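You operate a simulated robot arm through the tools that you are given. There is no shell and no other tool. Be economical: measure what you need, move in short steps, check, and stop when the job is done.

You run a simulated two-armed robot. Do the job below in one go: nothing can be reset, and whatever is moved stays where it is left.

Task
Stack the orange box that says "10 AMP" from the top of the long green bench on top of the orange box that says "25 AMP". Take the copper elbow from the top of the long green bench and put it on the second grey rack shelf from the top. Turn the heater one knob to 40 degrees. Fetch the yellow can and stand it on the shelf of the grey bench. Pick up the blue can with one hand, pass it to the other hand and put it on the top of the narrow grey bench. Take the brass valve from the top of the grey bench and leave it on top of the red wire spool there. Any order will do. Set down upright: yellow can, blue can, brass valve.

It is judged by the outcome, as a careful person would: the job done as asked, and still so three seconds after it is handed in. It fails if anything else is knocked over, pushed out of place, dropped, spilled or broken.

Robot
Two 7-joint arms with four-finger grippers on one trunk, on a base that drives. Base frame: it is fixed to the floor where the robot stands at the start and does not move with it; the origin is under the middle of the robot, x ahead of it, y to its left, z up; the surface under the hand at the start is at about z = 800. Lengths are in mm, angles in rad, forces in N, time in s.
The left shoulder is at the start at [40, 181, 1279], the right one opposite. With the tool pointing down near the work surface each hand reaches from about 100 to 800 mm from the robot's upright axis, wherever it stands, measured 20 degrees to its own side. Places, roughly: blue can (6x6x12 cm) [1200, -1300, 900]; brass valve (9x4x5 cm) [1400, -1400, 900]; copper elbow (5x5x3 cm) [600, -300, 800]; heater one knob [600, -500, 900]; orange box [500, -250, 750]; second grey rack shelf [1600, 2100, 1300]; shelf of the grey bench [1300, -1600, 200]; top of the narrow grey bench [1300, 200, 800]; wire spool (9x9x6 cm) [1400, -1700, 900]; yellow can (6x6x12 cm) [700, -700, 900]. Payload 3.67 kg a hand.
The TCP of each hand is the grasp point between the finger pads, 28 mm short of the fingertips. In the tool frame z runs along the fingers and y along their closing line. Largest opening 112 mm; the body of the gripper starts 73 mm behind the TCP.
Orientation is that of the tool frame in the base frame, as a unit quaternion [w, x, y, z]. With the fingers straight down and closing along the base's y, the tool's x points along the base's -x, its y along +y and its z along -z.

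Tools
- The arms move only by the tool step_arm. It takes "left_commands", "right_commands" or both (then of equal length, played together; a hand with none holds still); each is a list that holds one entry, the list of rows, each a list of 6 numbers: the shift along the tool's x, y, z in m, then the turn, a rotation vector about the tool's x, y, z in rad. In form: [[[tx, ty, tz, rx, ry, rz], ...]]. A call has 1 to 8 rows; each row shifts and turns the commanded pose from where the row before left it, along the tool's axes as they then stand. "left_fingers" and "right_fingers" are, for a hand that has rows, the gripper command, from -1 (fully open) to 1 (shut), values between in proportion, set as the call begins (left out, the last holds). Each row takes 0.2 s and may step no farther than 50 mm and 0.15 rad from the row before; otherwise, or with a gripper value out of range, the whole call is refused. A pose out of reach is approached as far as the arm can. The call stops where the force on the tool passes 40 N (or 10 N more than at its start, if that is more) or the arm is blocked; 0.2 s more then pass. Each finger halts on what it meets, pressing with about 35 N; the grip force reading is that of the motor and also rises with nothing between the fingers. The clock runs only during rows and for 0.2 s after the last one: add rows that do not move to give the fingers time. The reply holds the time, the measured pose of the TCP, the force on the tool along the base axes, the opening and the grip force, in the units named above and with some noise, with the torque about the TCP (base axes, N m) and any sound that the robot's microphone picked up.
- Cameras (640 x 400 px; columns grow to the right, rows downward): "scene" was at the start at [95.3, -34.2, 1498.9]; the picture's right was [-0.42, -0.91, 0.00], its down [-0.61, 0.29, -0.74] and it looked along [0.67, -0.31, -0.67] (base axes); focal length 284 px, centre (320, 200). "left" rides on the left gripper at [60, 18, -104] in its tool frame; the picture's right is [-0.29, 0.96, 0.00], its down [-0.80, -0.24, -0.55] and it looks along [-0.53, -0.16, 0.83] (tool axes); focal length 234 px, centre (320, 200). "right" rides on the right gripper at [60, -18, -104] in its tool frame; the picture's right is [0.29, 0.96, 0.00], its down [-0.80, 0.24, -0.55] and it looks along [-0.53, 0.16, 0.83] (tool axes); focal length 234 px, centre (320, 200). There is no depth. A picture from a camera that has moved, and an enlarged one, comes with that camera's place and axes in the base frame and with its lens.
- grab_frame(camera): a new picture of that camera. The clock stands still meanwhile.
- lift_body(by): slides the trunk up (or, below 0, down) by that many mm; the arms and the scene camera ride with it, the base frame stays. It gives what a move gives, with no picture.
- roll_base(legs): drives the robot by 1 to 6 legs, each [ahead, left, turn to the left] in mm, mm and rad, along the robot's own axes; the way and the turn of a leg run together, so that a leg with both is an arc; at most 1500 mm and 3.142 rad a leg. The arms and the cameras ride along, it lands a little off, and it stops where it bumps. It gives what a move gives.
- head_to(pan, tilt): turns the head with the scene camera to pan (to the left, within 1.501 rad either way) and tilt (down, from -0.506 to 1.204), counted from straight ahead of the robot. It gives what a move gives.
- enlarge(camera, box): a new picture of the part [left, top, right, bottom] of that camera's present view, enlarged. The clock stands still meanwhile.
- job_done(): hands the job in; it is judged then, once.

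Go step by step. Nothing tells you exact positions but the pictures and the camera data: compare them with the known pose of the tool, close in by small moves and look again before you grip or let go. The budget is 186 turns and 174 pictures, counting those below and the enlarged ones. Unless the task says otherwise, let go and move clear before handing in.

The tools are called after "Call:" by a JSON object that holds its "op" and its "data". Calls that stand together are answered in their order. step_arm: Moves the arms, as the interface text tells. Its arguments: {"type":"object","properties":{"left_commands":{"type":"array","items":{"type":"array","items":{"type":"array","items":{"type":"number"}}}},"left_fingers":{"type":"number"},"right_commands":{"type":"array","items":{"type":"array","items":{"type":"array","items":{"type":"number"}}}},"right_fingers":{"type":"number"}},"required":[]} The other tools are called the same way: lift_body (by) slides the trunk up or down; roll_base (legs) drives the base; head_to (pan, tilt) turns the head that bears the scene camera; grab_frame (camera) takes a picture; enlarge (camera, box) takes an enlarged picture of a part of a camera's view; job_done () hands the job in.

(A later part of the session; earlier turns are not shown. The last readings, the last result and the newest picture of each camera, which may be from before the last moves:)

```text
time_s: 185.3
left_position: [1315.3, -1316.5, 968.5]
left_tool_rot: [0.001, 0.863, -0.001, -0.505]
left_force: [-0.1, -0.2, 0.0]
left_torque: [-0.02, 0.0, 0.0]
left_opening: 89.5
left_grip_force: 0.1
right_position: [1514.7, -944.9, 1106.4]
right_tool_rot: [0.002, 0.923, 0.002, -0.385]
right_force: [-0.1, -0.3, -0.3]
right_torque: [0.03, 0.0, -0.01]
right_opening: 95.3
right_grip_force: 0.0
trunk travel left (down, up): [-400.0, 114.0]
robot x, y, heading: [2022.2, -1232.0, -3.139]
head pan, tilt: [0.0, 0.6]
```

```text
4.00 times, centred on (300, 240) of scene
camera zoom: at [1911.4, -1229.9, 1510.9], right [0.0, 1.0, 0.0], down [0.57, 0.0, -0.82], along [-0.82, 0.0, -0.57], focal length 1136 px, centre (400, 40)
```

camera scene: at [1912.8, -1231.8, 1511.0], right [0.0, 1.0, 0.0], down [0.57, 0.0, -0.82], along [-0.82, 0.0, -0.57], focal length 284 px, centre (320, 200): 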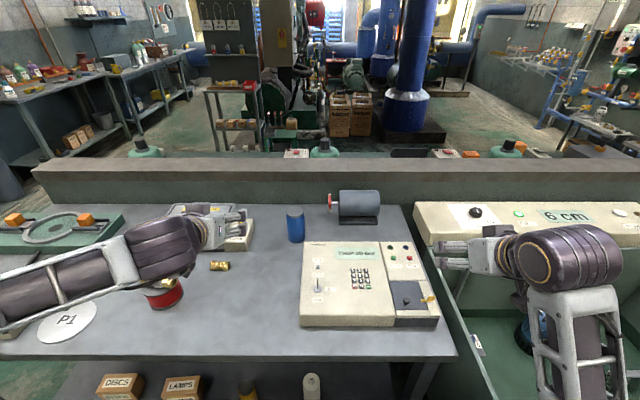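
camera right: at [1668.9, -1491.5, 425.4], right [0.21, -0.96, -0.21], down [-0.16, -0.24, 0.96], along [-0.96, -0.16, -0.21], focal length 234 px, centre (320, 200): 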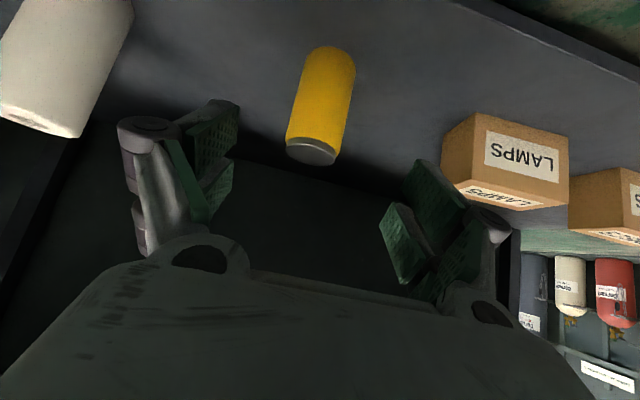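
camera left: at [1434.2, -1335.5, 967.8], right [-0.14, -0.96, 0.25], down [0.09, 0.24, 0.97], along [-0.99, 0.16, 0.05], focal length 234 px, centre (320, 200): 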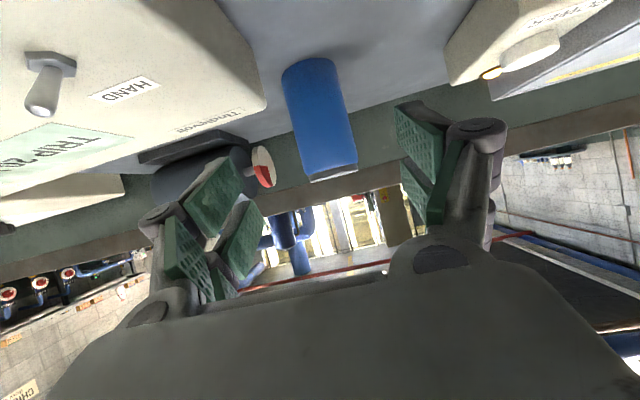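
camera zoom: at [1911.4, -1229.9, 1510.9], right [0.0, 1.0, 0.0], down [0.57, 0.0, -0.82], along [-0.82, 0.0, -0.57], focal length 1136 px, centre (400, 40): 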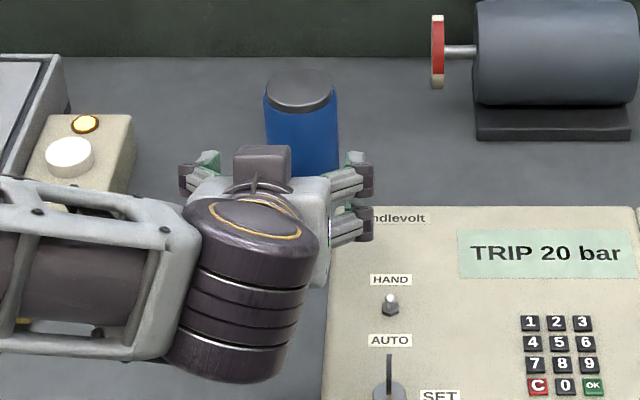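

Lined up. I advance along the tool axis most of the way.

Call:
{"op": "step_arm", "data": {"left_commands": [[[-0.0006, 0.0015, 0.04, 0, 0, 0], [-0.0006, 0, 0.04, 0, 0, 0], [-0.0006, 0, 0.03, 0, 0, 0]]]}}

Call:
{"op": "grab_frame", "data": {"camera": "left"}}

Call:
{"op": "enlarge", "data": {"camera": "scene", "box": [220, 190, 380, 290]}}

```text
time_s: 186.1
left_position: [1219.7, -1319.8, 918.1]
left_tool_rot: [0.0, 0.863, -0.001, -0.504]
left_force: [-0.7, 0.0, 1.3]
left_torque: [-0.01, -0.02, 0.01]
left_opening: 89.5
left_grip_force: 0.0
right_position: [1516.0, -946.2, 1106.9]
right_tool_rot: [0.0, 0.923, 0.002, -0.385]
right_force: [-0.9, 0.5, -0.8]
right_torque: [0.01, -0.04, 0.02]
right_opening: 95.3
right_grip_force: 0.0
trunk travel left (down, up): [-400.0, 114.0]
robot x, y, heading: [2021.6, -1233.5, -3.138]
head pan, tilt: [0.0, 0.6]
```

```text
59 pictures are left
camera left: at [1338.7, -1337.3, 915.8], right [-0.14, -0.96, 0.25], down [0.09, 0.24, 0.97], along [-0.99, 0.16, 0.05], focal length 234 px, centre (320, 200)
```

left: 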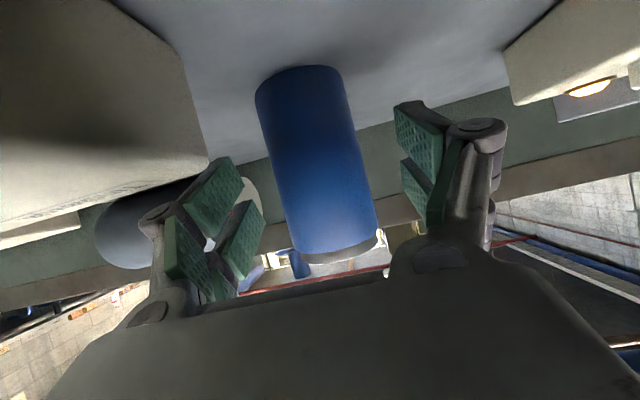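

```text
4.00 times, centred on (300, 240) of scene
camera zoom: at [1912.6, -1231.5, 1511.0], right [0.0, 1.0, 0.0], down [0.57, 0.0, -0.82], along [-0.82, 0.0, -0.57], focal length 1136 px, centre (400, 40)
```

zoom: 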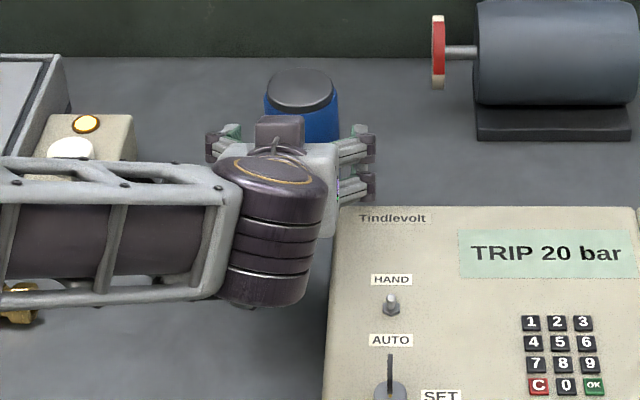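

Call:
{"op": "step_arm", "data": {"left_commands": [[[0, 0.001, 0.025, 0, 0, 0], [0, 0, 0, 0, 0, 0]]]}}

Call:
{"op": "step_arm", "data": {"left_commands": [[[0, 0, 0, 0, 0, 0], [0, 0, 0, 0, 0, 0], [0, 0, 0, 0, 0, 0]]], "left_fingers": 1}}

Call:
{"op": "grab_frame", "data": {"camera": "left"}}

```text
time_s: 186.7
left_position: [1199.4, -1320.3, 905.9]
left_tool_rot: [0.0, 0.864, -0.001, -0.504]
left_force: [-0.4, -0.6, 0.7]
left_torque: [0.03, 0.01, 0.0]
left_opening: 89.7
left_grip_force: 0.0
right_position: [1516.2, -946.2, 1107.4]
right_tool_rot: [0.0, 0.923, 0.002, -0.386]
right_force: [0.3, 0.7, 0.5]
right_torque: [0.0, -0.02, 0.03]
right_opening: 95.0
right_grip_force: 0.0
trunk travel left (down, up): [-400.0, 114.0]
robot x, y, heading: [2024.4, -1230.5, -3.137]
head pan, tilt: [0.0, 0.6]
```

```text
time_s: 187.5
left_position: [1198.6, -1319.7, 905.9]
left_tool_rot: [-0.001, 0.863, -0.002, -0.504]
left_force: [-0.1, 0.8, -0.6]
left_torque: [0.12, 0.05, -0.08]
left_opening: 59.2
left_grip_force: 35.2
right_position: [1515.8, -946.3, 1107.2]
right_tool_rot: [0.0, 0.923, 0.002, -0.386]
right_force: [0.1, -0.3, -0.5]
right_torque: [0.02, 0.01, 0.02]
right_opening: 95.0
right_grip_force: 0.0
trunk travel left (down, up): [-400.0, 114.0]
robot x, y, heading: [2018.4, -1230.1, -3.139]
head pan, tilt: [0.0, 0.6]
```

```text
57 pictures are left
camera left: at [1317.6, -1337.8, 904.0], right [-0.14, -0.96, 0.25], down [0.09, 0.24, 0.97], along [-0.99, 0.16, 0.05], focal length 234 px, centre (320, 200)
```

left: 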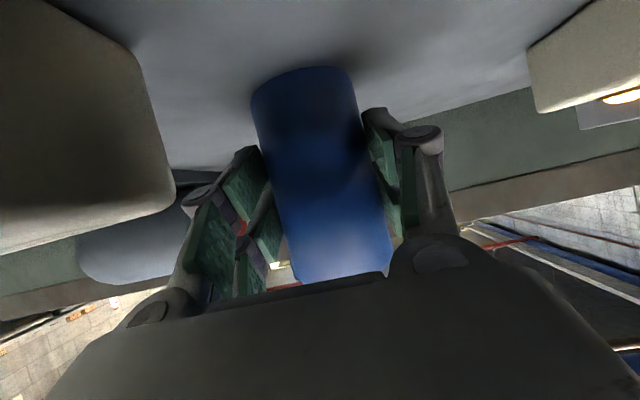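

Gripped. I lift the can and bring it back toward me.

Call:
{"op": "step_arm", "data": {"left_commands": [[[-0.0346, 0, -0.02, 0, 0, 0], [-0.039, 0, -0.0225, 0, 0, 0], [-0.039, 0, -0.0225, 0, 0, 0], [-0.039, 0, -0.0225, 0, 0, 0], [-0.039, 0, -0.0225, 0, 0, 0], [0.0225, -0.01, -0.039, 0, 0, 0], [0.0225, -0.01, -0.039, 0, 0, 0], [0.0225, -0.01, -0.039, 0, 0, 0]]]}}

Call:
{"op": "step_arm", "data": {"left_commands": [[[0.0225, -0.01, -0.039, 0, 0, 0], [0.0225, -0.01, -0.039, 0, 0, 0], [0.0225, -0.01, -0.039, 0, 0, 0], [0, 0, 0, 0, 0, 0], [0, 0, 0, 0, 0, 0], [0, 0, 0, 0, 0, 0]]], "right_commands": [[[-0.0318, 0, -0.0318, 0, 0.131, 0], [0, 0, 0, 0, 0.131, 0], [0, 0, 0, 0, 0.131, 0], [0, 0, 0, 0, 0.131, 0], [0, 0, 0, 0, 0.131, 0], [0, 0, 0, 0, 0.131, 0]]]}}

Call:
{"op": "grab_frame", "data": {"camera": "scene"}}

```text
time_s: 189.3
left_position: [1336.9, -1290.9, 1126.9]
left_tool_rot: [0.0, 0.863, 0.0, -0.505]
left_force: [0.4, 0.6, -2.8]
left_torque: [-0.01, -0.03, 0.0]
left_opening: 58.9
left_grip_force: 35.3
right_position: [1516.6, -946.3, 1108.1]
right_tool_rot: [0.001, 0.922, 0.003, -0.386]
right_force: [0.6, -0.1, -0.2]
right_torque: [-0.02, 0.02, 0.0]
right_opening: 95.3
right_grip_force: 0.1
trunk travel left (down, up): [-400.0, 114.0]
robot x, y, heading: [2023.6, -1235.3, -3.144]
head pan, tilt: [0.0, 0.6]
```

```text
time_s: 190.7
left_position: [1469.2, -1261.0, 1123.9]
left_tool_rot: [0.0, 0.864, -0.002, -0.503]
left_force: [0.0, 0.2, -2.7]
left_torque: [0.0, -0.03, 0.02]
left_opening: 59.1
left_grip_force: 34.6
right_position: [1515.8, -945.5, 1152.9]
right_tool_rot: [0.001, 1.0, 0.002, -0.001]
right_force: [-0.2, 0.4, 0.2]
right_torque: [0.01, 0.0, -0.02]
right_opening: 95.3
right_grip_force: 0.0
trunk travel left (down, up): [-400.0, 114.0]
robot x, y, heading: [2023.6, -1235.1, -3.141]
head pan, tilt: [0.0, 0.6]
```

```text
56 pictures are left
camera scene: at [1912.1, -1231.2, 1511.0], right [0.0, 1.0, 0.0], down [0.57, 0.0, -0.82], along [-0.82, 0.0, -0.57], focal length 284 px, centre (320, 200)
```

scene: 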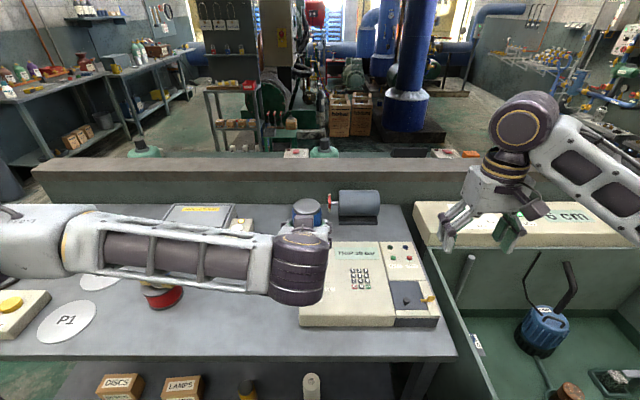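

The can is held at TCP (1469,-1261,1124) with its top around z 1179. I bring the right hand, now vertical, above it.

Call:
{"op": "step_arm", "data": {"right_commands": [[[0, 0, -0.046, 0, 0, 0], [0, 0, -0.046, 0, 0, 0], [0, 0, -0.046, 0, 0, 0], [-0.01, 0.045, 0, 0, 0, 0], [-0.01, 0.045, 0, 0, 0, 0], [-0.01, 0.045, 0, 0, 0, 0], [-0.01, 0.045, 0, 0, 0, 0], [-0.01, 0.045, 0, 0, 0, 0]]]}}

Call:
{"op": "step_arm", "data": {"right_commands": [[[0, 0.045, 0, 0, 0, 0], [0, 0.045, 0, 0, 0, 0]]]}}

Call:
{"op": "grab_frame", "data": {"camera": "right"}}

Call:
{"op": "grab_frame", "data": {"camera": "scene"}}

```text
time_s: 192.5
left_position: [1468.8, -1262.9, 1122.8]
left_tool_rot: [-0.001, 0.863, -0.001, -0.504]
left_force: [-0.2, -0.2, -3.5]
left_torque: [0.04, -0.05, -0.02]
left_opening: 59.2
left_grip_force: 35.2
right_position: [1465.8, -1174.1, 1289.6]
right_tool_rot: [-0.001, 1.0, 0.003, -0.002]
right_force: [0.5, -0.1, 0.6]
right_torque: [0.03, -0.01, -0.01]
right_opening: 95.0
right_grip_force: 0.0
trunk travel left (down, up): [-400.0, 114.0]
robot x, y, heading: [2024.7, -1232.4, -3.144]
head pan, tilt: [0.0, 0.6]
```

```text
time_s: 193.1
left_position: [1469.5, -1264.3, 1122.8]
left_tool_rot: [-0.002, 0.864, -0.001, -0.504]
left_force: [0.9, -0.8, -2.8]
left_torque: [-0.01, -0.04, -0.04]
left_opening: 59.3
left_grip_force: 34.6
right_position: [1467.2, -1265.0, 1287.8]
right_tool_rot: [-0.001, 1.0, 0.002, -0.003]
right_force: [-0.1, -0.4, -1.1]
right_torque: [0.04, 0.0, -0.06]
right_opening: 95.2
right_grip_force: 0.0
trunk travel left (down, up): [-400.0, 114.0]
robot x, y, heading: [2022.9, -1231.8, -3.139]
head pan, tilt: [0.0, 0.6]
```

```text
55 pictures are left
camera right: at [1527.2, -1246.4, 1393.2], right [0.29, -0.96, 0.0], down [-0.79, -0.24, 0.56], along [-0.53, -0.16, -0.83], focal length 234 px, centre (320, 200)
```

right: 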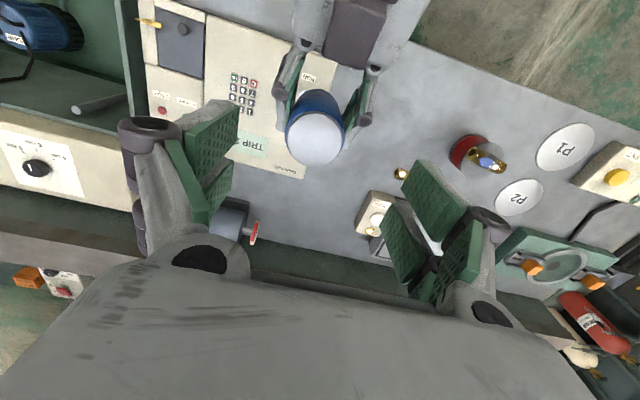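

```text
54 pictures are left
camera scene: at [1911.9, -1235.2, 1511.0], right [0.0, 1.0, 0.0], down [0.57, 0.0, -0.82], along [-0.82, 0.0, -0.57], focal length 284 px, centre (320, 200)
```

scene: 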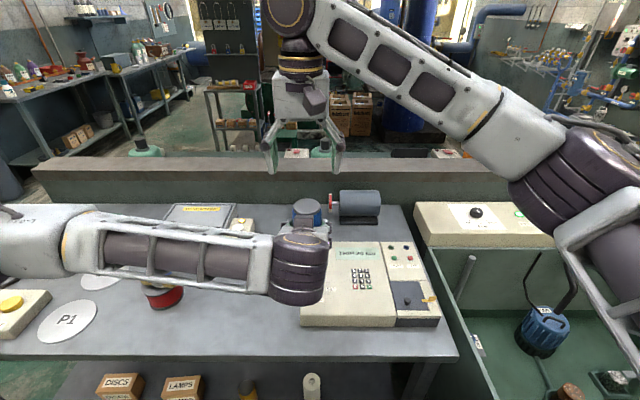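

The lid is centred about (1459,-1262). I lower the right hand over it.

Call:
{"op": "step_arm", "data": {"right_commands": [[[-0.007, -0.002, 0.03, 0, 0, 0], [0, 0, 0.03, 0, 0, 0], [0, 0, 0.025, 0, 0, 0]]]}}

Call:
{"op": "grab_frame", "data": {"camera": "right"}}

Call:
{"op": "enlarge", "data": {"camera": "scene", "box": [220, 120, 400, 320]}}

```text
time_s: 193.9
left_position: [1470.4, -1260.6, 1123.5]
left_tool_rot: [0.0, 0.864, -0.001, -0.504]
left_force: [0.8, 0.4, -1.8]
left_torque: [-0.04, -0.03, -0.03]
left_opening: 59.1
left_grip_force: 35.1
right_position: [1460.8, -1258.7, 1205.0]
right_tool_rot: [0.001, 1.0, 0.002, -0.002]
right_force: [-0.3, 0.2, 1.0]
right_torque: [-0.04, -0.01, -0.01]
right_opening: 95.1
right_grip_force: 0.1
trunk travel left (down, up): [-400.0, 114.0]
robot x, y, heading: [2024.2, -1233.9, -3.141]
head pan, tilt: [0.0, 0.6]
```

```text
53 pictures are left
camera right: at [1520.7, -1239.8, 1308.8], right [0.29, -0.96, 0.0], down [-0.79, -0.24, 0.56], along [-0.54, -0.16, -0.83], focal length 234 px, centre (320, 200)
```

right: 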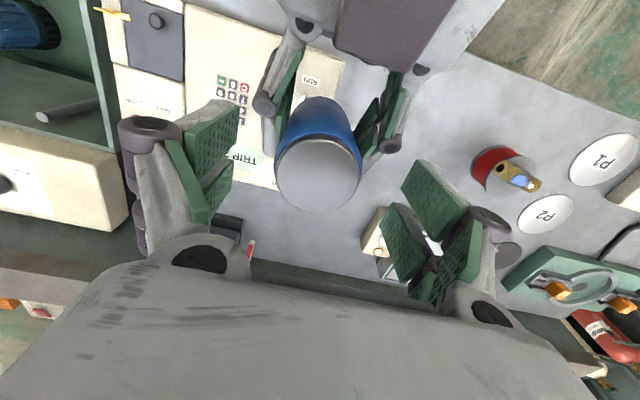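

```text
2.00 times, centred on (310, 220) of scene
camera zoom: at [1912.5, -1230.3, 1511.0], right [0.0, 1.0, 0.0], down [0.57, 0.0, -0.82], along [-0.82, 0.0, -0.57], focal length 568 px, centre (340, 160)
```

zoom: 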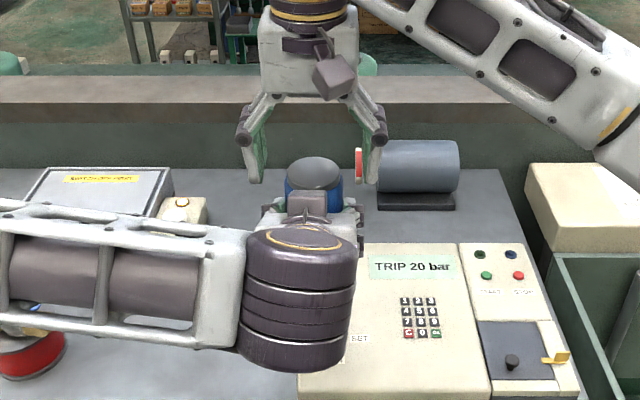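

Centred. I lower the last 21 mm and close the right hand.

Call:
{"op": "step_arm", "data": {"right_commands": [[[-0.004, 0, 0.012, 0, 0, 0], [0, 0, 0.009, 0, 0, 0], [0, 0, 0, 0, 0, 0]]]}}

Call:
{"op": "step_arm", "data": {"right_commands": [[[0, 0, 0, 0, 0, 0], [0, 0, 0, 0, 0, 0], [0, 0, 0, 0, 0, 0]]], "right_fingers": 1}}

Call:
{"op": "grab_frame", "data": {"camera": "right"}}

Call:
{"op": "enlarge", "data": {"camera": "scene", "box": [240, 140, 380, 260]}}

```text
time_s: 194.7
left_position: [1470.5, -1260.5, 1123.7]
left_tool_rot: [-0.001, 0.864, -0.002, -0.504]
left_force: [-0.6, -1.5, -2.5]
left_torque: [-0.01, -0.05, -0.02]
left_opening: 59.2
left_grip_force: 34.7
right_position: [1457.5, -1259.5, 1184.4]
right_tool_rot: [0.0, 1.0, 0.003, -0.002]
right_force: [0.4, -0.4, 0.4]
right_torque: [0.04, 0.04, -0.01]
right_opening: 95.1
right_grip_force: 0.1
trunk travel left (down, up): [-400.0, 114.0]
robot x, y, heading: [2021.4, -1230.4, -3.137]
head pan, tilt: [0.0, 0.6]
```

```text
time_s: 195.5
left_position: [1469.7, -1260.1, 1122.3]
left_tool_rot: [-0.001, 0.864, -0.002, -0.504]
left_force: [-1.3, 8.3, -4.5]
left_torque: [0.09, -0.08, -0.16]
left_opening: 59.1
left_grip_force: 35.2
right_position: [1456.0, -1259.7, 1184.1]
right_tool_rot: [0.002, 1.0, 0.002, -0.004]
right_force: [0.6, -8.3, 1.4]
right_torque: [-0.6, 0.0, 0.02]
right_opening: 59.2
right_grip_force: 35.1
trunk travel left (down, up): [-400.0, 114.0]
robot x, y, heading: [2021.7, -1236.4, -3.136]
head pan, tilt: [0.0, 0.6]
```

```text
51 pictures are left
camera right: at [1516.8, -1241.0, 1288.3], right [0.29, -0.96, 0.0], down [-0.79, -0.24, 0.56], along [-0.53, -0.16, -0.83], focal length 234 px, centre (320, 200)
```

right: 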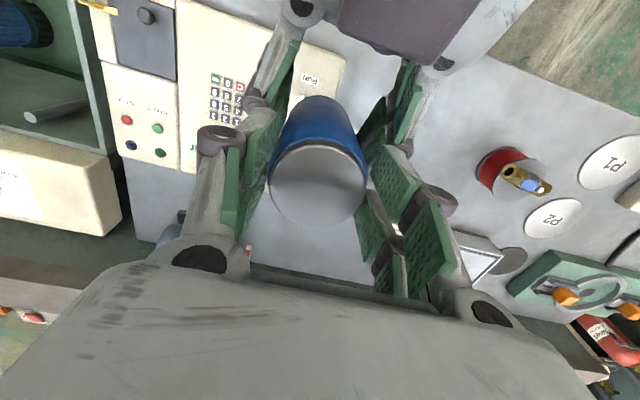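

```text
3.33 times, centred on (310, 200) of scene
camera zoom: at [1912.3, -1231.3, 1511.0], right [0.0, 1.0, 0.0], down [0.57, 0.0, -0.82], along [-0.82, 0.0, -0.57], focal length 947 px, centre (353, 200)
```

zoom: 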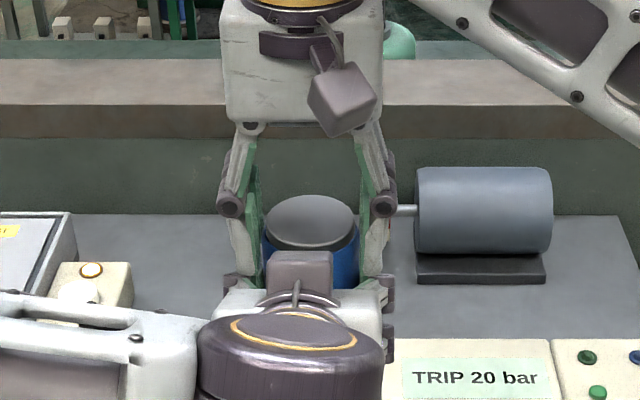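

Both hands hold the can. I release the left and withdraw it along its own axis.

Call:
{"op": "step_arm", "data": {"left_commands": [[[0, 0, 0, 0, 0, 0], [0, 0, 0, 0, 0, 0], [0, 0, -0.02, 0, 0, 0], [0, 0, -0.04, 0, 0, 0], [0, 0, -0.045, 0, 0, 0], [0, 0, -0.045, 0, 0, 0]]], "left_fingers": -0.5}}

Call:
{"op": "grab_frame", "data": {"camera": "right"}}

Call:
{"op": "grab_frame", "data": {"camera": "scene"}}

Call:
{"op": "grab_frame", "data": {"camera": "left"}}

```text
time_s: 196.9
left_position: [1601.8, -1259.9, 1198.5]
left_tool_rot: [0.0, 0.863, -0.001, -0.505]
left_force: [0.6, -0.2, -0.5]
left_torque: [-0.02, 0.0, -0.02]
left_opening: 84.3
left_grip_force: 0.2
right_position: [1457.4, -1259.1, 1184.8]
right_tool_rot: [0.0, 1.0, 0.003, -0.003]
right_force: [0.2, 0.5, 1.0]
right_torque: [-0.04, 0.02, 0.01]
right_opening: 59.0
right_grip_force: 34.8
trunk travel left (down, up): [-400.0, 114.0]
robot x, y, heading: [2021.0, -1230.3, -3.138]
head pan, tilt: [0.0, 0.6]
```

```text
49 pictures are left
camera right: at [1517.8, -1239.9, 1288.7], right [0.29, -0.96, 0.0], down [-0.79, -0.24, 0.56], along [-0.54, -0.16, -0.83], focal length 234 px, centre (320, 200)
```

right: 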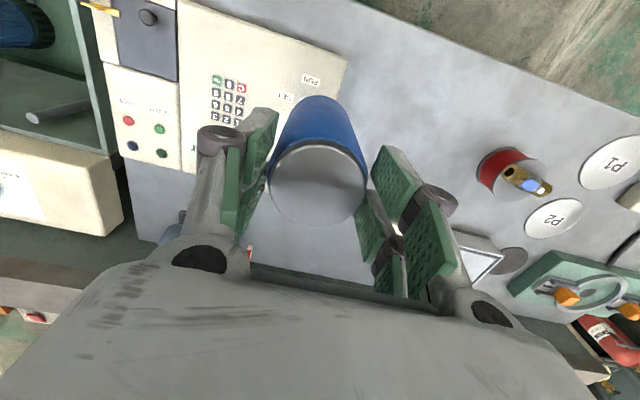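

```text
48 pictures are left
camera scene: at [1913.9, -1230.6, 1511.2], right [0.0, 1.0, 0.0], down [0.56, 0.0, -0.83], along [-0.83, 0.0, -0.56], focal length 284 px, centre (320, 200)
```

scene: 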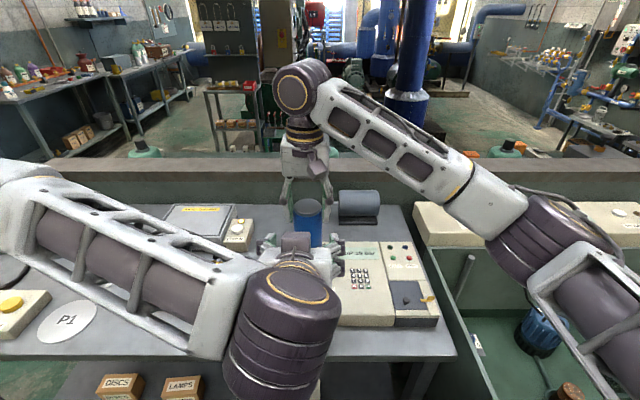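

```text
47 pictures are left
camera left: at [1720.8, -1278.2, 1196.7], right [-0.14, -0.96, 0.25], down [0.09, 0.24, 0.97], along [-0.99, 0.16, 0.05], focal length 234 px, centre (320, 200)
```

left: 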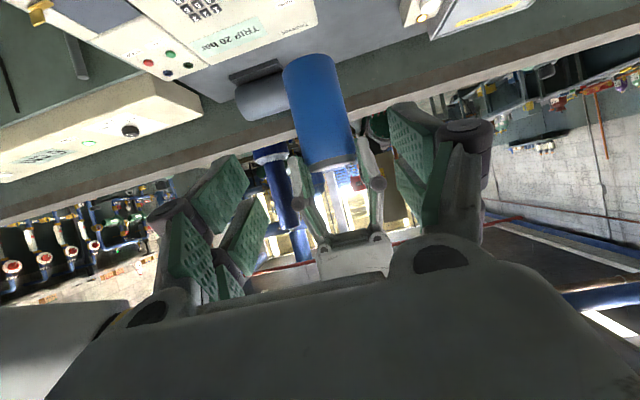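

The handover is done; the right hand holds the blue can alone. I move the left hand aside, back away and drive to the narrow bench.

Call:
{"op": "step_arm", "data": {"left_commands": [[[0, 0.045, 0, 0, 0, 0], [0, 0.045, 0, 0, 0, 0], [0, 0.045, 0, 0, 0, 0], [0, 0.045, 0, 0, 0, 0]]]}}

Call:
{"op": "roll_base", "data": {"legs": [[-340, 0, 0], [0, -1000, 0], [0, -1000, 0], [0, 0, 1.571]]}}

Call:
{"op": "head_to", "data": {"pan": -0.6, "tilt": 0.55}}

Call:
{"op": "grab_frame", "data": {"camera": "scene"}}

```text
time_s: 197.9
left_position: [1515.5, -1380.9, 1211.7]
left_tool_rot: [-0.001, 0.864, -0.001, -0.504]
left_force: [-0.3, -0.8, -0.1]
left_torque: [0.01, -0.02, -0.01]
left_opening: 84.3
left_grip_force: 0.2
left hand out of reach, approached as far as the arm can: row 1, 2, 3, 4
right_position: [1456.5, -1261.1, 1182.7]
right_tool_rot: [-0.001, 1.0, 0.003, -0.003]
right_force: [0.0, -0.1, 0.0]
right_torque: [0.05, -0.04, -0.02]
right_opening: 59.2
right_grip_force: 35.0
trunk travel left (down, up): [-400.0, 114.0]
robot x, y, heading: [2018.0, -1234.8, -3.143]
head pan, tilt: [0.0, 0.6]
```

```text
time_s: 214.2
left_position: [2490.7, 256.8, 1211.1]
left_tool_rot: [0.358, 0.609, 0.613, -0.354]
left_force: [0.2, -0.3, -0.5]
left_torque: [-0.01, 0.0, -0.01]
left_opening: 83.9
left_grip_force: 0.0
right_position: [2372.1, 197.1, 1184.9]
right_tool_rot: [0.002, 0.702, 0.713, -0.002]
right_force: [0.6, -0.2, -2.8]
right_torque: [0.03, 0.01, -0.01]
right_opening: 59.0
right_grip_force: 34.6
trunk travel left (down, up): [-400.0, 114.0]
robot x, y, heading: [2339.8, 766.0, -1.558]
head pan, tilt: [0.0, 0.6]
```

```text
time_s: 215.2
left_position: [2498.2, 259.3, 1220.3]
left_tool_rot: [0.365, 0.597, 0.62, -0.355]
left_force: [0.0, -0.7, -0.4]
left_torque: [0.0, -0.03, -0.01]
left_opening: 83.8
left_grip_force: 0.1
right_position: [2372.5, 209.9, 1190.8]
right_tool_rot: [0.006, 0.702, 0.713, -0.006]
right_force: [-0.3, 1.0, -1.9]
right_torque: [0.02, -0.03, -0.04]
right_opening: 59.0
right_grip_force: 34.8
trunk travel left (down, up): [-400.0, 114.0]
robot x, y, heading: [2345.6, 761.5, -1.559]
head pan, tilt: [-0.6, 0.55]
```

```text
46 pictures are left
camera scene: at [2288.7, 652.4, 1516.1], right [-0.83, 0.55, 0.01], down [0.29, 0.45, -0.85], along [-0.47, -0.7, -0.53], focal length 284 px, centre (320, 200)
```

scene: 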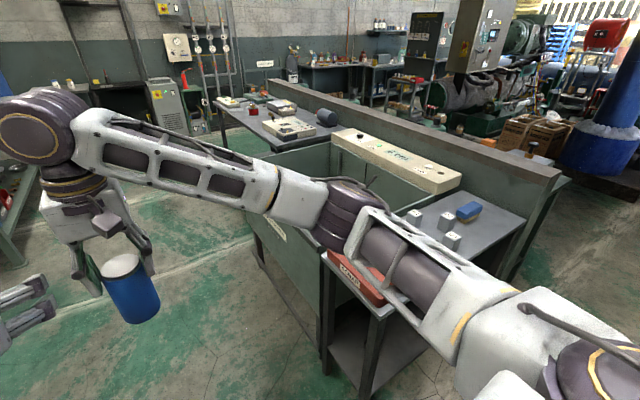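

I strafe right to stand in front of the narrow bench's long side, with the can carried well above.

Call:
{"op": "roll_base", "data": {"legs": [[0, -770, -0.012]]}}

Call:
{"op": "head_to", "data": {"pan": 0.0, "tilt": 0.8}}

Call:
{"op": "grab_frame", "data": {"camera": "scene"}}

Call:
{"op": "grab_frame", "data": {"camera": "right"}}

```text
time_s: 219.5
left_position: [1712.8, 263.9, 1216.0]
left_tool_rot: [0.358, 0.612, 0.607, -0.36]
left_force: [-0.5, 0.0, -0.5]
left_torque: [0.0, -0.04, -0.04]
left_opening: 84.0
left_grip_force: 0.1
right_position: [1591.3, 207.0, 1189.2]
right_tool_rot: [0.007, 0.707, 0.707, -0.007]
right_force: [-0.5, 0.3, -3.0]
right_torque: [0.04, -0.01, -0.04]
right_opening: 59.1
right_grip_force: 35.0
trunk travel left (down, up): [-400.0, 114.0]
robot x, y, heading: [1566.8, 759.7, -1.573]
head pan, tilt: [-0.6, 0.55]
```

```text
time_s: 220.5
left_position: [1711.7, 264.7, 1215.2]
left_tool_rot: [0.359, 0.611, 0.607, -0.361]
left_force: [0.5, -1.3, -0.2]
left_torque: [0.01, 0.01, 0.02]
left_opening: 84.0
left_grip_force: 0.0
right_position: [1590.7, 206.4, 1190.1]
right_tool_rot: [0.006, 0.708, 0.706, -0.006]
right_force: [0.4, -0.2, -2.9]
right_torque: [0.03, 0.03, 0.0]
right_opening: 58.9
right_grip_force: 34.9
trunk travel left (down, up): [-400.0, 114.0]
robot x, y, heading: [1567.7, 763.7, -1.573]
head pan, tilt: [0.0, 0.799]
```

```text
45 pictures are left
camera scene: at [1566.2, 659.4, 1494.2], right [-1.0, 0.0, 0.0], down [0.0, 0.72, -0.7], along [0.0, -0.7, -0.72], focal length 284 px, centre (320, 200)
```

scene: 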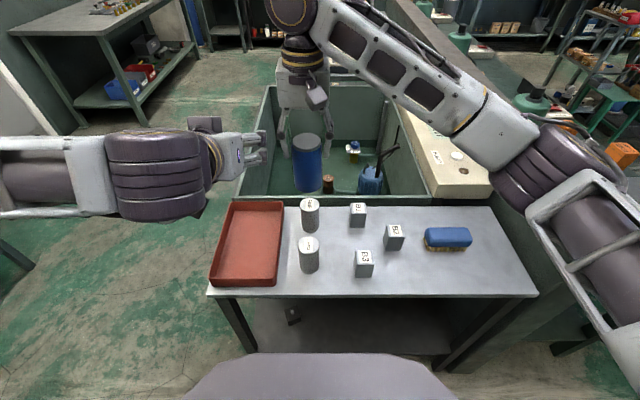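

```text
44 pictures are left
camera right: at [1573.0, 268.1, 1292.8], right [0.96, 0.29, -0.01], down [0.24, -0.79, 0.57], along [0.16, -0.54, -0.82], focal length 234 px, centre (320, 200)
```

right: 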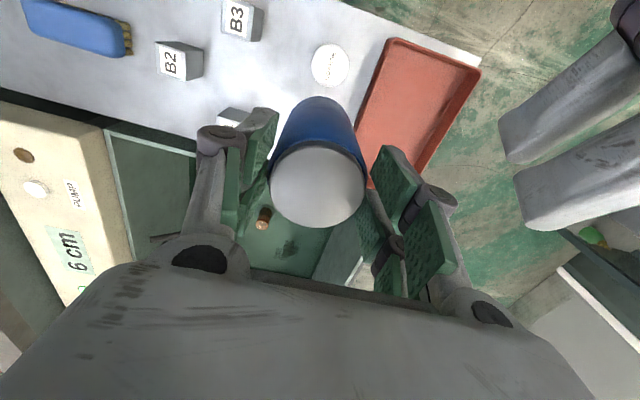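

The narrow bench top is at z≈845 with its front edge y≈352. A free spot at about (1335,280) lies in front of the brush and beside block B3. I carry the can above it.

Call:
{"op": "step_arm", "data": {"right_commands": [[[0.0123, -0.0425, 0, 0, 0, 0], [0.0123, -0.0425, 0, 0, 0, 0], [0.0123, -0.0425, 0, 0, 0, 0], [0.0123, -0.0425, 0, 0, 0, 0], [0.0123, -0.0425, 0, 0, 0, 0], [0.0123, -0.0425, 0, 0, 0, 0]]]}}

Call:
{"op": "step_arm", "data": {"right_commands": [[[0, 0, 0.04, 0, 0, 0], [0, 0, 0.04, 0, 0, 0], [0, 0, 0.04, 0, 0, 0], [0, 0, 0.04, 0, 0, 0]]]}}

Call:
{"op": "grab_frame", "data": {"camera": "scene"}}

Call:
{"op": "grab_frame", "data": {"camera": "right"}}

```text
time_s: 221.9
left_position: [1710.6, 265.3, 1217.2]
left_tool_rot: [0.36, 0.611, 0.606, -0.361]
left_force: [0.2, -0.2, 0.3]
left_torque: [-0.02, -0.05, 0.03]
left_opening: 83.9
left_grip_force: 0.0
right_position: [1333.7, 282.2, 1188.1]
right_tool_rot: [0.007, 0.707, 0.707, -0.005]
right_force: [0.4, 0.4, -3.3]
right_torque: [0.02, -0.02, -0.01]
right_opening: 59.0
right_grip_force: 34.9
trunk travel left (down, up): [-400.0, 114.0]
robot x, y, heading: [1570.4, 758.6, -1.574]
head pan, tilt: [0.0, 0.799]
```

```text
time_s: 222.9
left_position: [1711.8, 265.4, 1216.4]
left_tool_rot: [0.358, 0.612, 0.606, -0.361]
left_force: [0.1, 0.1, -0.7]
left_torque: [0.0, 0.01, 0.02]
left_opening: 83.8
left_grip_force: 0.1
right_position: [1335.6, 277.4, 1027.9]
right_tool_rot: [0.006, 0.707, 0.707, -0.006]
right_force: [-0.1, -0.2, -2.7]
right_torque: [0.03, -0.02, 0.0]
right_opening: 59.0
right_grip_force: 35.2
trunk travel left (down, up): [-400.0, 114.0]
robot x, y, heading: [1568.2, 760.2, -1.575]
head pan, tilt: [0.0, 0.799]
```

```text
43 pictures are left
camera scene: at [1565.0, 659.3, 1494.1], right [-1.0, 0.0, 0.0], down [0.0, 0.72, -0.7], along [0.0, -0.7, -0.72], focal length 284 px, centre (320, 200)
```

scene: 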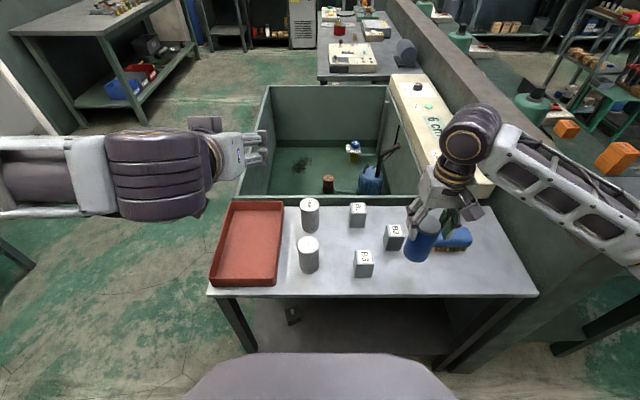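

```text
42 pictures are left
camera right: at [1316.3, 339.9, 1131.4], right [0.96, 0.29, 0.0], down [0.24, -0.79, 0.57], along [0.16, -0.55, -0.82], focal length 234 px, centre (320, 200)
```

right: 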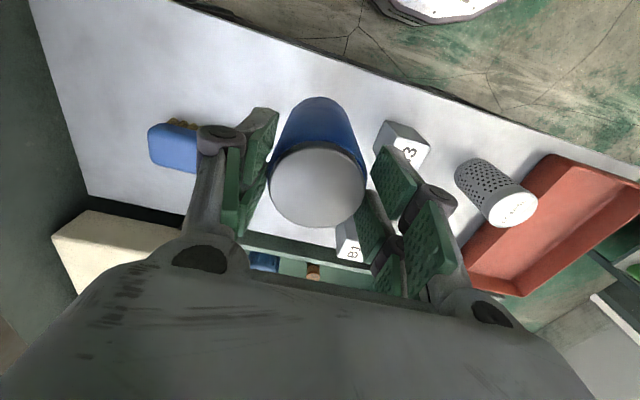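

Clear below. I lower near the surface and then in fine steps.

Call:
{"op": "step_arm", "data": {"right_commands": [[[0, 0, 0.03, 0, 0, 0], [0, 0, 0.02, 0, 0, 0], [0, 0, 0.01, 0, 0, 0]]]}}

Call:
{"op": "enlarge", "data": {"camera": "scene", "box": [340, 180, 500, 300]}}

```text
time_s: 223.7
left_position: [1711.4, 266.5, 1215.8]
left_tool_rot: [0.359, 0.611, 0.607, -0.36]
left_force: [-0.2, 0.0, -0.6]
left_torque: [-0.03, 0.02, 0.01]
left_opening: 84.1
left_grip_force: 0.0
right_position: [1336.2, 276.0, 969.1]
right_tool_rot: [0.006, 0.707, 0.707, -0.005]
right_force: [-0.5, 0.5, -2.7]
right_torque: [0.03, 0.03, -0.01]
right_opening: 58.9
right_grip_force: 35.1
trunk travel left (down, up): [-400.0, 114.0]
robot x, y, heading: [1567.8, 760.6, -1.574]
head pan, tilt: [0.0, 0.799]
```

```text
3.33 times, centred on (420, 240) of scene
camera zoom: at [1565.9, 659.7, 1494.2], right [-1.0, 0.0, 0.0], down [0.0, 0.72, -0.7], along [0.0, -0.7, -0.72], focal length 947 px, centre (-13, 67)
```

zoom: 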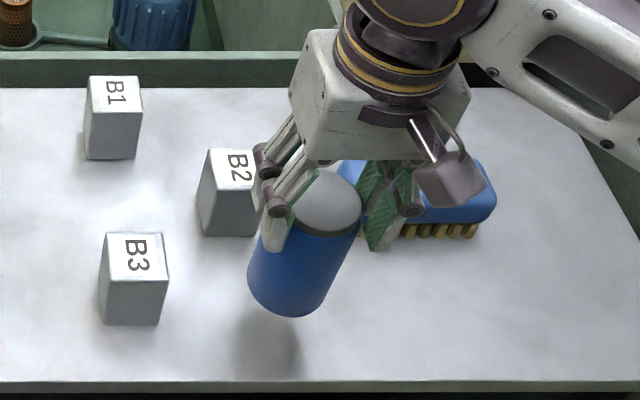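

Call:
{"op": "step_arm", "data": {"right_commands": [[[0, 0, 0.005, 0, 0, 0], [0, 0, 0.003, 0, 0, 0], [0, 0, 0.002, 0, 0, 0]]]}}

Call:
{"op": "step_arm", "data": {"right_commands": [[[0, 0, 0.002, 0, 0, 0], [0, 0, 0.002, 0, 0, 0]]]}}

Call:
{"op": "step_arm", "data": {"right_commands": [[[0, 0, 0.002, 0, 0, 0], [0, 0, 0.001, 0, 0, 0]]]}}

Call:
{"op": "enlarge", "data": {"camera": "scene", "box": [340, 180, 500, 300]}}

```text
time_s: 224.5
left_position: [1711.9, 264.4, 1215.9]
left_tool_rot: [0.359, 0.611, 0.606, -0.361]
left_force: [-0.1, 0.0, -0.3]
left_torque: [0.02, -0.01, 0.03]
left_opening: 84.0
left_grip_force: 0.1
right_position: [1336.2, 275.1, 958.6]
right_tool_rot: [0.006, 0.707, 0.707, -0.006]
right_force: [0.6, 0.3, -3.4]
right_torque: [-0.01, 0.04, 0.0]
right_opening: 58.8
right_grip_force: 35.4
trunk travel left (down, up): [-400.0, 114.0]
robot x, y, heading: [1565.2, 758.2, -1.573]
head pan, tilt: [0.0, 0.799]
```

```text
time_s: 225.1
left_position: [1711.0, 264.4, 1215.8]
left_tool_rot: [0.359, 0.611, 0.607, -0.36]
left_force: [0.2, 0.6, 0.1]
left_torque: [0.0, -0.01, 0.02]
left_opening: 84.0
left_grip_force: 0.0
right_position: [1335.4, 277.0, 954.8]
right_tool_rot: [0.006, 0.707, 0.707, -0.006]
right_force: [-0.4, 0.5, -2.5]
right_torque: [0.0, -0.02, 0.02]
right_opening: 59.1
right_grip_force: 35.1
trunk travel left (down, up): [-400.0, 114.0]
robot x, y, heading: [1566.6, 758.6, -1.574]
head pan, tilt: [0.0, 0.799]
```

```text
time_s: 225.7
left_position: [1711.4, 264.8, 1216.5]
left_tool_rot: [0.359, 0.611, 0.607, -0.36]
left_force: [-0.3, 0.5, -0.1]
left_torque: [-0.02, -0.03, 0.0]
left_opening: 84.0
left_grip_force: 0.1
right_position: [1334.1, 276.7, 952.3]
right_tool_rot: [0.006, 0.707, 0.707, -0.006]
right_force: [0.3, 0.6, -2.1]
right_torque: [0.05, 0.0, -0.02]
right_opening: 58.8
right_grip_force: 34.8
trunk travel left (down, up): [-400.0, 114.0]
robot x, y, heading: [1568.9, 764.2, -1.57]
head pan, tilt: [0.0, 0.799]
```

```text
3.33 times, centred on (420, 240) of scene
camera zoom: at [1565.7, 659.6, 1494.1], right [-1.0, 0.0, 0.0], down [0.0, 0.72, -0.7], along [0.0, -0.7, -0.72], focal length 947 px, centre (-13, 67)
```

zoom: 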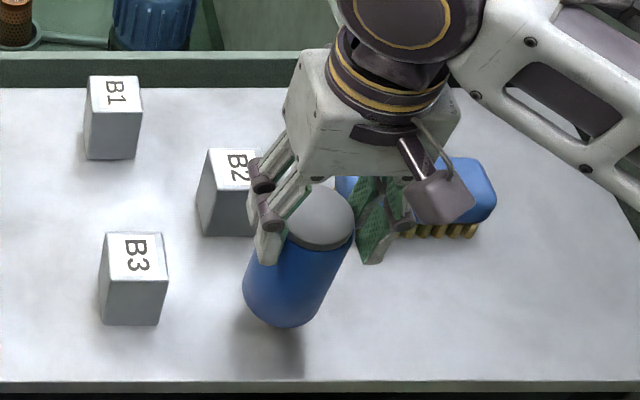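

A small gap remains (shadow). I keep lowering.

Call:
{"op": "step_arm", "data": {"right_commands": [[[0, 0, 0.003, 0, 0, 0], [0, 0, 0.003, 0, 0, 0], [0, 0, 0.002, 0, 0, 0]]]}}

Call:
{"op": "step_arm", "data": {"right_commands": [[[0, 0, 0.002, 0, 0, 0], [0, 0, 0.002, 0, 0, 0], [0, 0, 0.002, 0, 0, 0]]]}}

Call:
{"op": "enlarge", "data": {"camera": "scene", "box": [340, 180, 500, 300]}}

```text
time_s: 226.5
left_position: [1710.7, 264.9, 1215.8]
left_tool_rot: [0.359, 0.611, 0.607, -0.36]
left_force: [0.1, -0.1, -0.9]
left_torque: [0.02, -0.03, -0.01]
left_opening: 83.7
left_grip_force: 0.0
right_position: [1336.1, 276.7, 943.8]
right_tool_rot: [0.006, 0.707, 0.707, -0.006]
right_force: [0.3, 0.5, -3.3]
right_torque: [0.02, -0.03, 0.04]
right_opening: 59.3
right_grip_force: 35.0
trunk travel left (down, up): [-400.0, 114.0]
robot x, y, heading: [1566.9, 760.8, -1.576]
head pan, tilt: [0.0, 0.799]
```

```text
time_s: 227.3
left_position: [1712.1, 265.0, 1216.5]
left_tool_rot: [0.359, 0.611, 0.606, -0.361]
left_force: [-0.2, -0.2, -0.1]
left_torque: [0.04, 0.03, 0.02]
left_opening: 83.9
left_grip_force: 0.1
right_position: [1335.3, 274.7, 938.8]
right_tool_rot: [0.006, 0.707, 0.707, -0.006]
right_force: [-0.3, 0.2, -2.5]
right_torque: [0.03, 0.03, -0.04]
right_opening: 58.9
right_grip_force: 35.0
trunk travel left (down, up): [-400.0, 114.0]
robot x, y, heading: [1566.2, 758.4, -1.573]
head pan, tilt: [0.0, 0.799]
```

```text
3.33 times, centred on (420, 240) of scene
camera zoom: at [1565.7, 659.5, 1494.1], right [-1.0, 0.0, 0.0], down [0.0, 0.72, -0.7], along [0.0, -0.7, -0.72], focal length 947 px, centre (-13, 67)
```

zoom: 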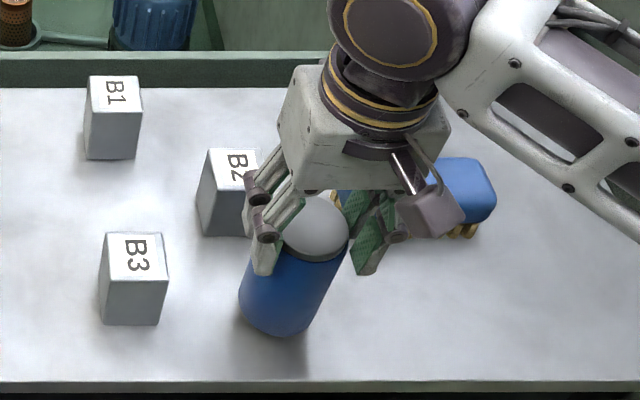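

Call:
{"op": "step_arm", "data": {"right_commands": [[[0, 0, 0.003, 0, 0, 0], [0, 0, 0.003, 0, 0, 0], [0, 0, 0.002, 0, 0, 0]]]}}

Call:
{"op": "step_arm", "data": {"right_commands": [[[0, 0, 0.002, 0, 0, 0], [0, 0, 0.002, 0, 0, 0], [0, 0, 0.002, 0, 0, 0]]]}}

Call:
{"op": "step_arm", "data": {"right_commands": [[[0, 0, 0.002, 0, 0, 0], [0, 0, 0.002, 0, 0, 0]]]}}

Call:
{"op": "enlarge", "data": {"camera": "scene", "box": [340, 180, 500, 300]}}

```text
time_s: 228.1
left_position: [1712.1, 265.4, 1216.5]
left_tool_rot: [0.359, 0.611, 0.607, -0.36]
left_force: [0.2, 0.2, 0.5]
left_torque: [0.04, 0.02, 0.05]
left_opening: 84.1
left_grip_force: 0.0
right_position: [1336.4, 275.5, 929.5]
right_tool_rot: [0.007, 0.707, 0.707, -0.007]
right_force: [1.0, -0.3, -2.7]
right_torque: [0.02, 0.03, -0.01]
right_opening: 58.9
right_grip_force: 34.7
trunk travel left (down, up): [-400.0, 114.0]
robot x, y, heading: [1568.5, 760.1, -1.567]
head pan, tilt: [0.0, 0.799]
```

```text
time_s: 228.9
left_position: [1710.7, 266.4, 1215.3]
left_tool_rot: [0.358, 0.611, 0.607, -0.36]
left_force: [0.2, 0.7, 0.4]
left_torque: [-0.01, -0.01, 0.02]
left_opening: 84.0
left_grip_force: 0.1
right_position: [1334.4, 274.7, 923.5]
right_tool_rot: [0.006, 0.707, 0.707, -0.006]
right_force: [0.0, 0.9, -2.4]
right_torque: [0.03, 0.0, -0.02]
right_opening: 59.1
right_grip_force: 34.9
trunk travel left (down, up): [-400.0, 114.0]
robot x, y, heading: [1570.4, 761.7, -1.569]
head pan, tilt: [0.0, 0.799]
```

```text
time_s: 229.5
left_position: [1710.2, 265.4, 1216.4]
left_tool_rot: [0.359, 0.611, 0.607, -0.36]
left_force: [-0.1, -0.3, -0.8]
left_torque: [0.03, -0.01, 0.03]
left_opening: 84.0
left_grip_force: 0.0
right_position: [1335.2, 275.0, 920.9]
right_tool_rot: [0.006, 0.707, 0.707, -0.006]
right_force: [0.0, -0.5, -3.2]
right_torque: [0.04, -0.02, -0.01]
right_opening: 59.0
right_grip_force: 35.2
trunk travel left (down, up): [-400.0, 114.0]
robot x, y, heading: [1567.4, 761.0, -1.575]
head pan, tilt: [0.0, 0.799]
```

```text
3.33 times, centred on (420, 240) of scene
camera zoom: at [1565.7, 659.5, 1494.1], right [-1.0, 0.0, 0.0], down [0.0, 0.72, -0.7], along [0.0, -0.7, -0.72], focal length 947 px, centre (-13, 67)
```

zoom: 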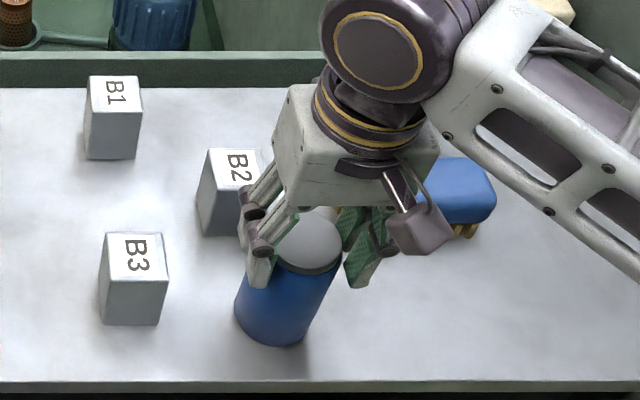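

Call:
{"op": "step_arm", "data": {"right_commands": [[[0, 0, 0.002, 0, 0, 0], [0, 0, 0.002, 0, 0, 0], [0, 0, 0.002, 0, 0, 0]]]}}

Call:
{"op": "step_arm", "data": {"right_commands": [[[0, 0, 0.002, 0, 0, 0], [0, 0, 0.002, 0, 0, 0]]]}}

Call:
{"op": "step_arm", "data": {"right_commands": [[[0, 0, 0.002, 0, 0, 0], [0, 0, 0.0015, 0, 0, 0]]]}}

Call:
{"op": "enlarge", "data": {"camera": "scene", "box": [340, 180, 500, 300]}}

```text
time_s: 230.3
left_position: [1711.4, 266.8, 1216.9]
left_tool_rot: [0.358, 0.611, 0.606, -0.361]
left_force: [0.3, -0.1, 0.1]
left_torque: [0.02, -0.06, 0.0]
left_opening: 83.9
left_grip_force: 0.0
right_position: [1335.4, 273.9, 916.9]
right_tool_rot: [0.009, 0.707, 0.707, -0.009]
right_force: [-3.5, -3.1, 26.4]
right_torque: [0.06, 0.08, 0.14]
right_opening: 59.3
right_grip_force: 34.7
trunk travel left (down, up): [-400.0, 114.0]
robot x, y, heading: [1563.4, 761.2, -1.569]
head pan, tilt: [0.0, 0.799]
```

```text
time_s: 230.9
left_position: [1712.3, 266.2, 1217.7]
left_tool_rot: [0.359, 0.611, 0.606, -0.361]
left_force: [-0.3, 0.8, 0.5]
left_torque: [0.02, 0.03, 0.02]
left_opening: 84.1
left_grip_force: 0.1
right_position: [1335.8, 275.7, 910.0]
right_tool_rot: [0.007, 0.707, 0.707, -0.008]
right_force: [-4.4, -4.1, 28.0]
right_torque: [-0.37, 0.18, 0.14]
right_opening: 59.5
right_grip_force: 35.2
trunk travel left (down, up): [-400.0, 114.0]
robot x, y, heading: [1569.0, 757.8, -1.572]
head pan, tilt: [0.0, 0.799]
```

```text
time_s: 231.5
left_position: [1711.4, 266.0, 1217.0]
left_tool_rot: [0.36, 0.61, 0.607, -0.36]
left_force: [0.7, -0.6, -0.6]
left_torque: [0.0, 0.01, 0.01]
left_opening: 84.2
left_grip_force: 0.1
right_position: [1335.1, 275.9, 907.6]
right_tool_rot: [0.007, 0.707, 0.707, -0.007]
right_force: [-6.6, -1.9, 28.0]
right_torque: [-0.28, 0.28, 0.05]
right_opening: 58.9
right_grip_force: 35.3
trunk travel left (down, up): [-400.0, 114.0]
robot x, y, heading: [1569.5, 759.9, -1.57]
head pan, tilt: [0.0, 0.799]
```

```text
3.33 times, centred on (420, 240) of scene
camera zoom: at [1566.1, 661.9, 1494.4], right [-1.0, 0.0, 0.0], down [0.0, 0.72, -0.7], along [0.0, -0.7, -0.72], focal length 947 px, centre (-13, 67)
```

zoom: 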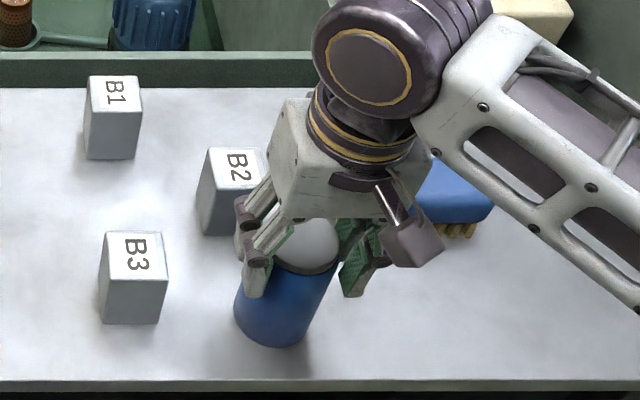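

The can is standing on the bench. I relieve the press slightly, open and rise.

Call:
{"op": "step_arm", "data": {"right_commands": [[[0, 0, -0.0015, 0, 0, 0], [0, 0, 0, 0, 0, 0]]]}}

Call:
{"op": "step_arm", "data": {"right_commands": [[[0, 0, 0, 0, 0, 0], [0, 0, 0, 0, 0, 0], [0, 0, -0.02, 0, 0, 0], [0, 0, -0.035, 0, 0, 0], [0, 0, -0.045, 0, 0, 0], [0, 0, -0.045, 0, 0, 0], [0, 0, -0.045, 0, 0, 0]]], "right_fingers": -0.4}}

Call:
{"op": "grab_frame", "data": {"camera": "scene"}}

Call:
{"op": "grab_frame", "data": {"camera": "right"}}

```text
time_s: 232.1
left_position: [1711.4, 266.4, 1216.4]
left_tool_rot: [0.359, 0.611, 0.607, -0.36]
left_force: [0.1, 0.4, 0.2]
left_torque: [-0.02, 0.01, 0.0]
left_opening: 83.6
left_grip_force: 0.2
right_position: [1335.8, 276.0, 907.9]
right_tool_rot: [0.005, 0.707, 0.707, -0.006]
right_force: [-4.2, -2.5, 12.7]
right_torque: [-0.66, 0.27, -0.2]
right_opening: 58.7
right_grip_force: 34.9
trunk travel left (down, up): [-400.0, 114.0]
robot x, y, heading: [1565.6, 760.9, -1.57]
head pan, tilt: [0.0, 0.799]
```

```text
time_s: 233.7
left_position: [1712.2, 265.3, 1216.7]
left_tool_rot: [0.359, 0.611, 0.606, -0.361]
left_force: [0.1, 1.1, 0.1]
left_torque: [0.0, 0.01, 0.01]
left_opening: 84.0
left_grip_force: 0.1
right_position: [1337.7, 281.0, 1098.5]
right_tool_rot: [0.005, 0.707, 0.707, -0.006]
right_force: [0.2, 0.1, -0.5]
right_torque: [0.0, 0.02, -0.01]
right_opening: 78.5
right_grip_force: 0.1
trunk travel left (down, up): [-400.0, 114.0]
robot x, y, heading: [1564.2, 760.0, -1.576]
head pan, tilt: [0.0, 0.799]
```

```text
36 pictures are left
camera scene: at [1566.3, 660.4, 1494.2], right [-1.0, 0.0, 0.0], down [0.0, 0.72, -0.7], along [0.0, -0.7, -0.72], focal length 284 px, centre (320, 200)
```

scene: 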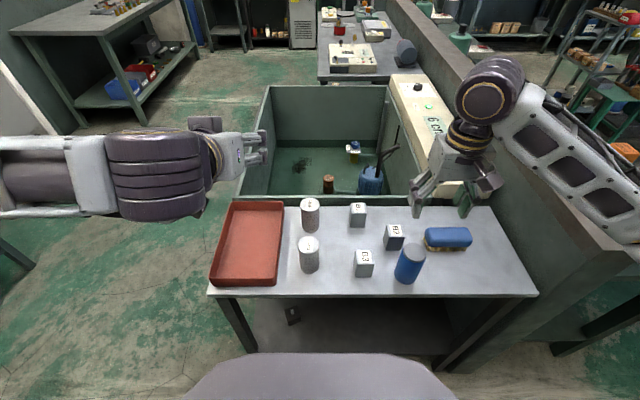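

```text
35 pictures are left
camera right: at [1318.4, 342.4, 1201.3], right [0.96, 0.29, -0.01], down [0.24, -0.79, 0.57], along [0.16, -0.54, -0.82], focal length 234 px, centre (320, 200)
```

right: 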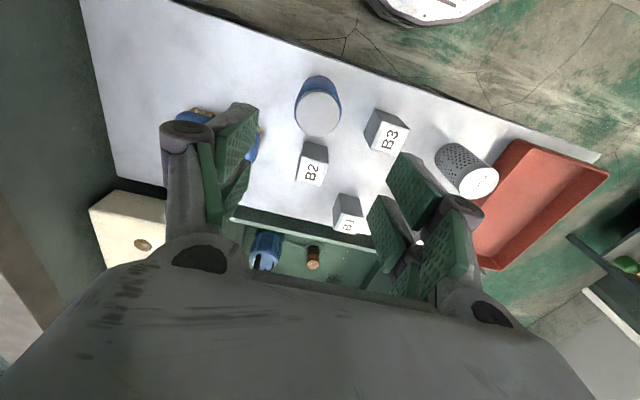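

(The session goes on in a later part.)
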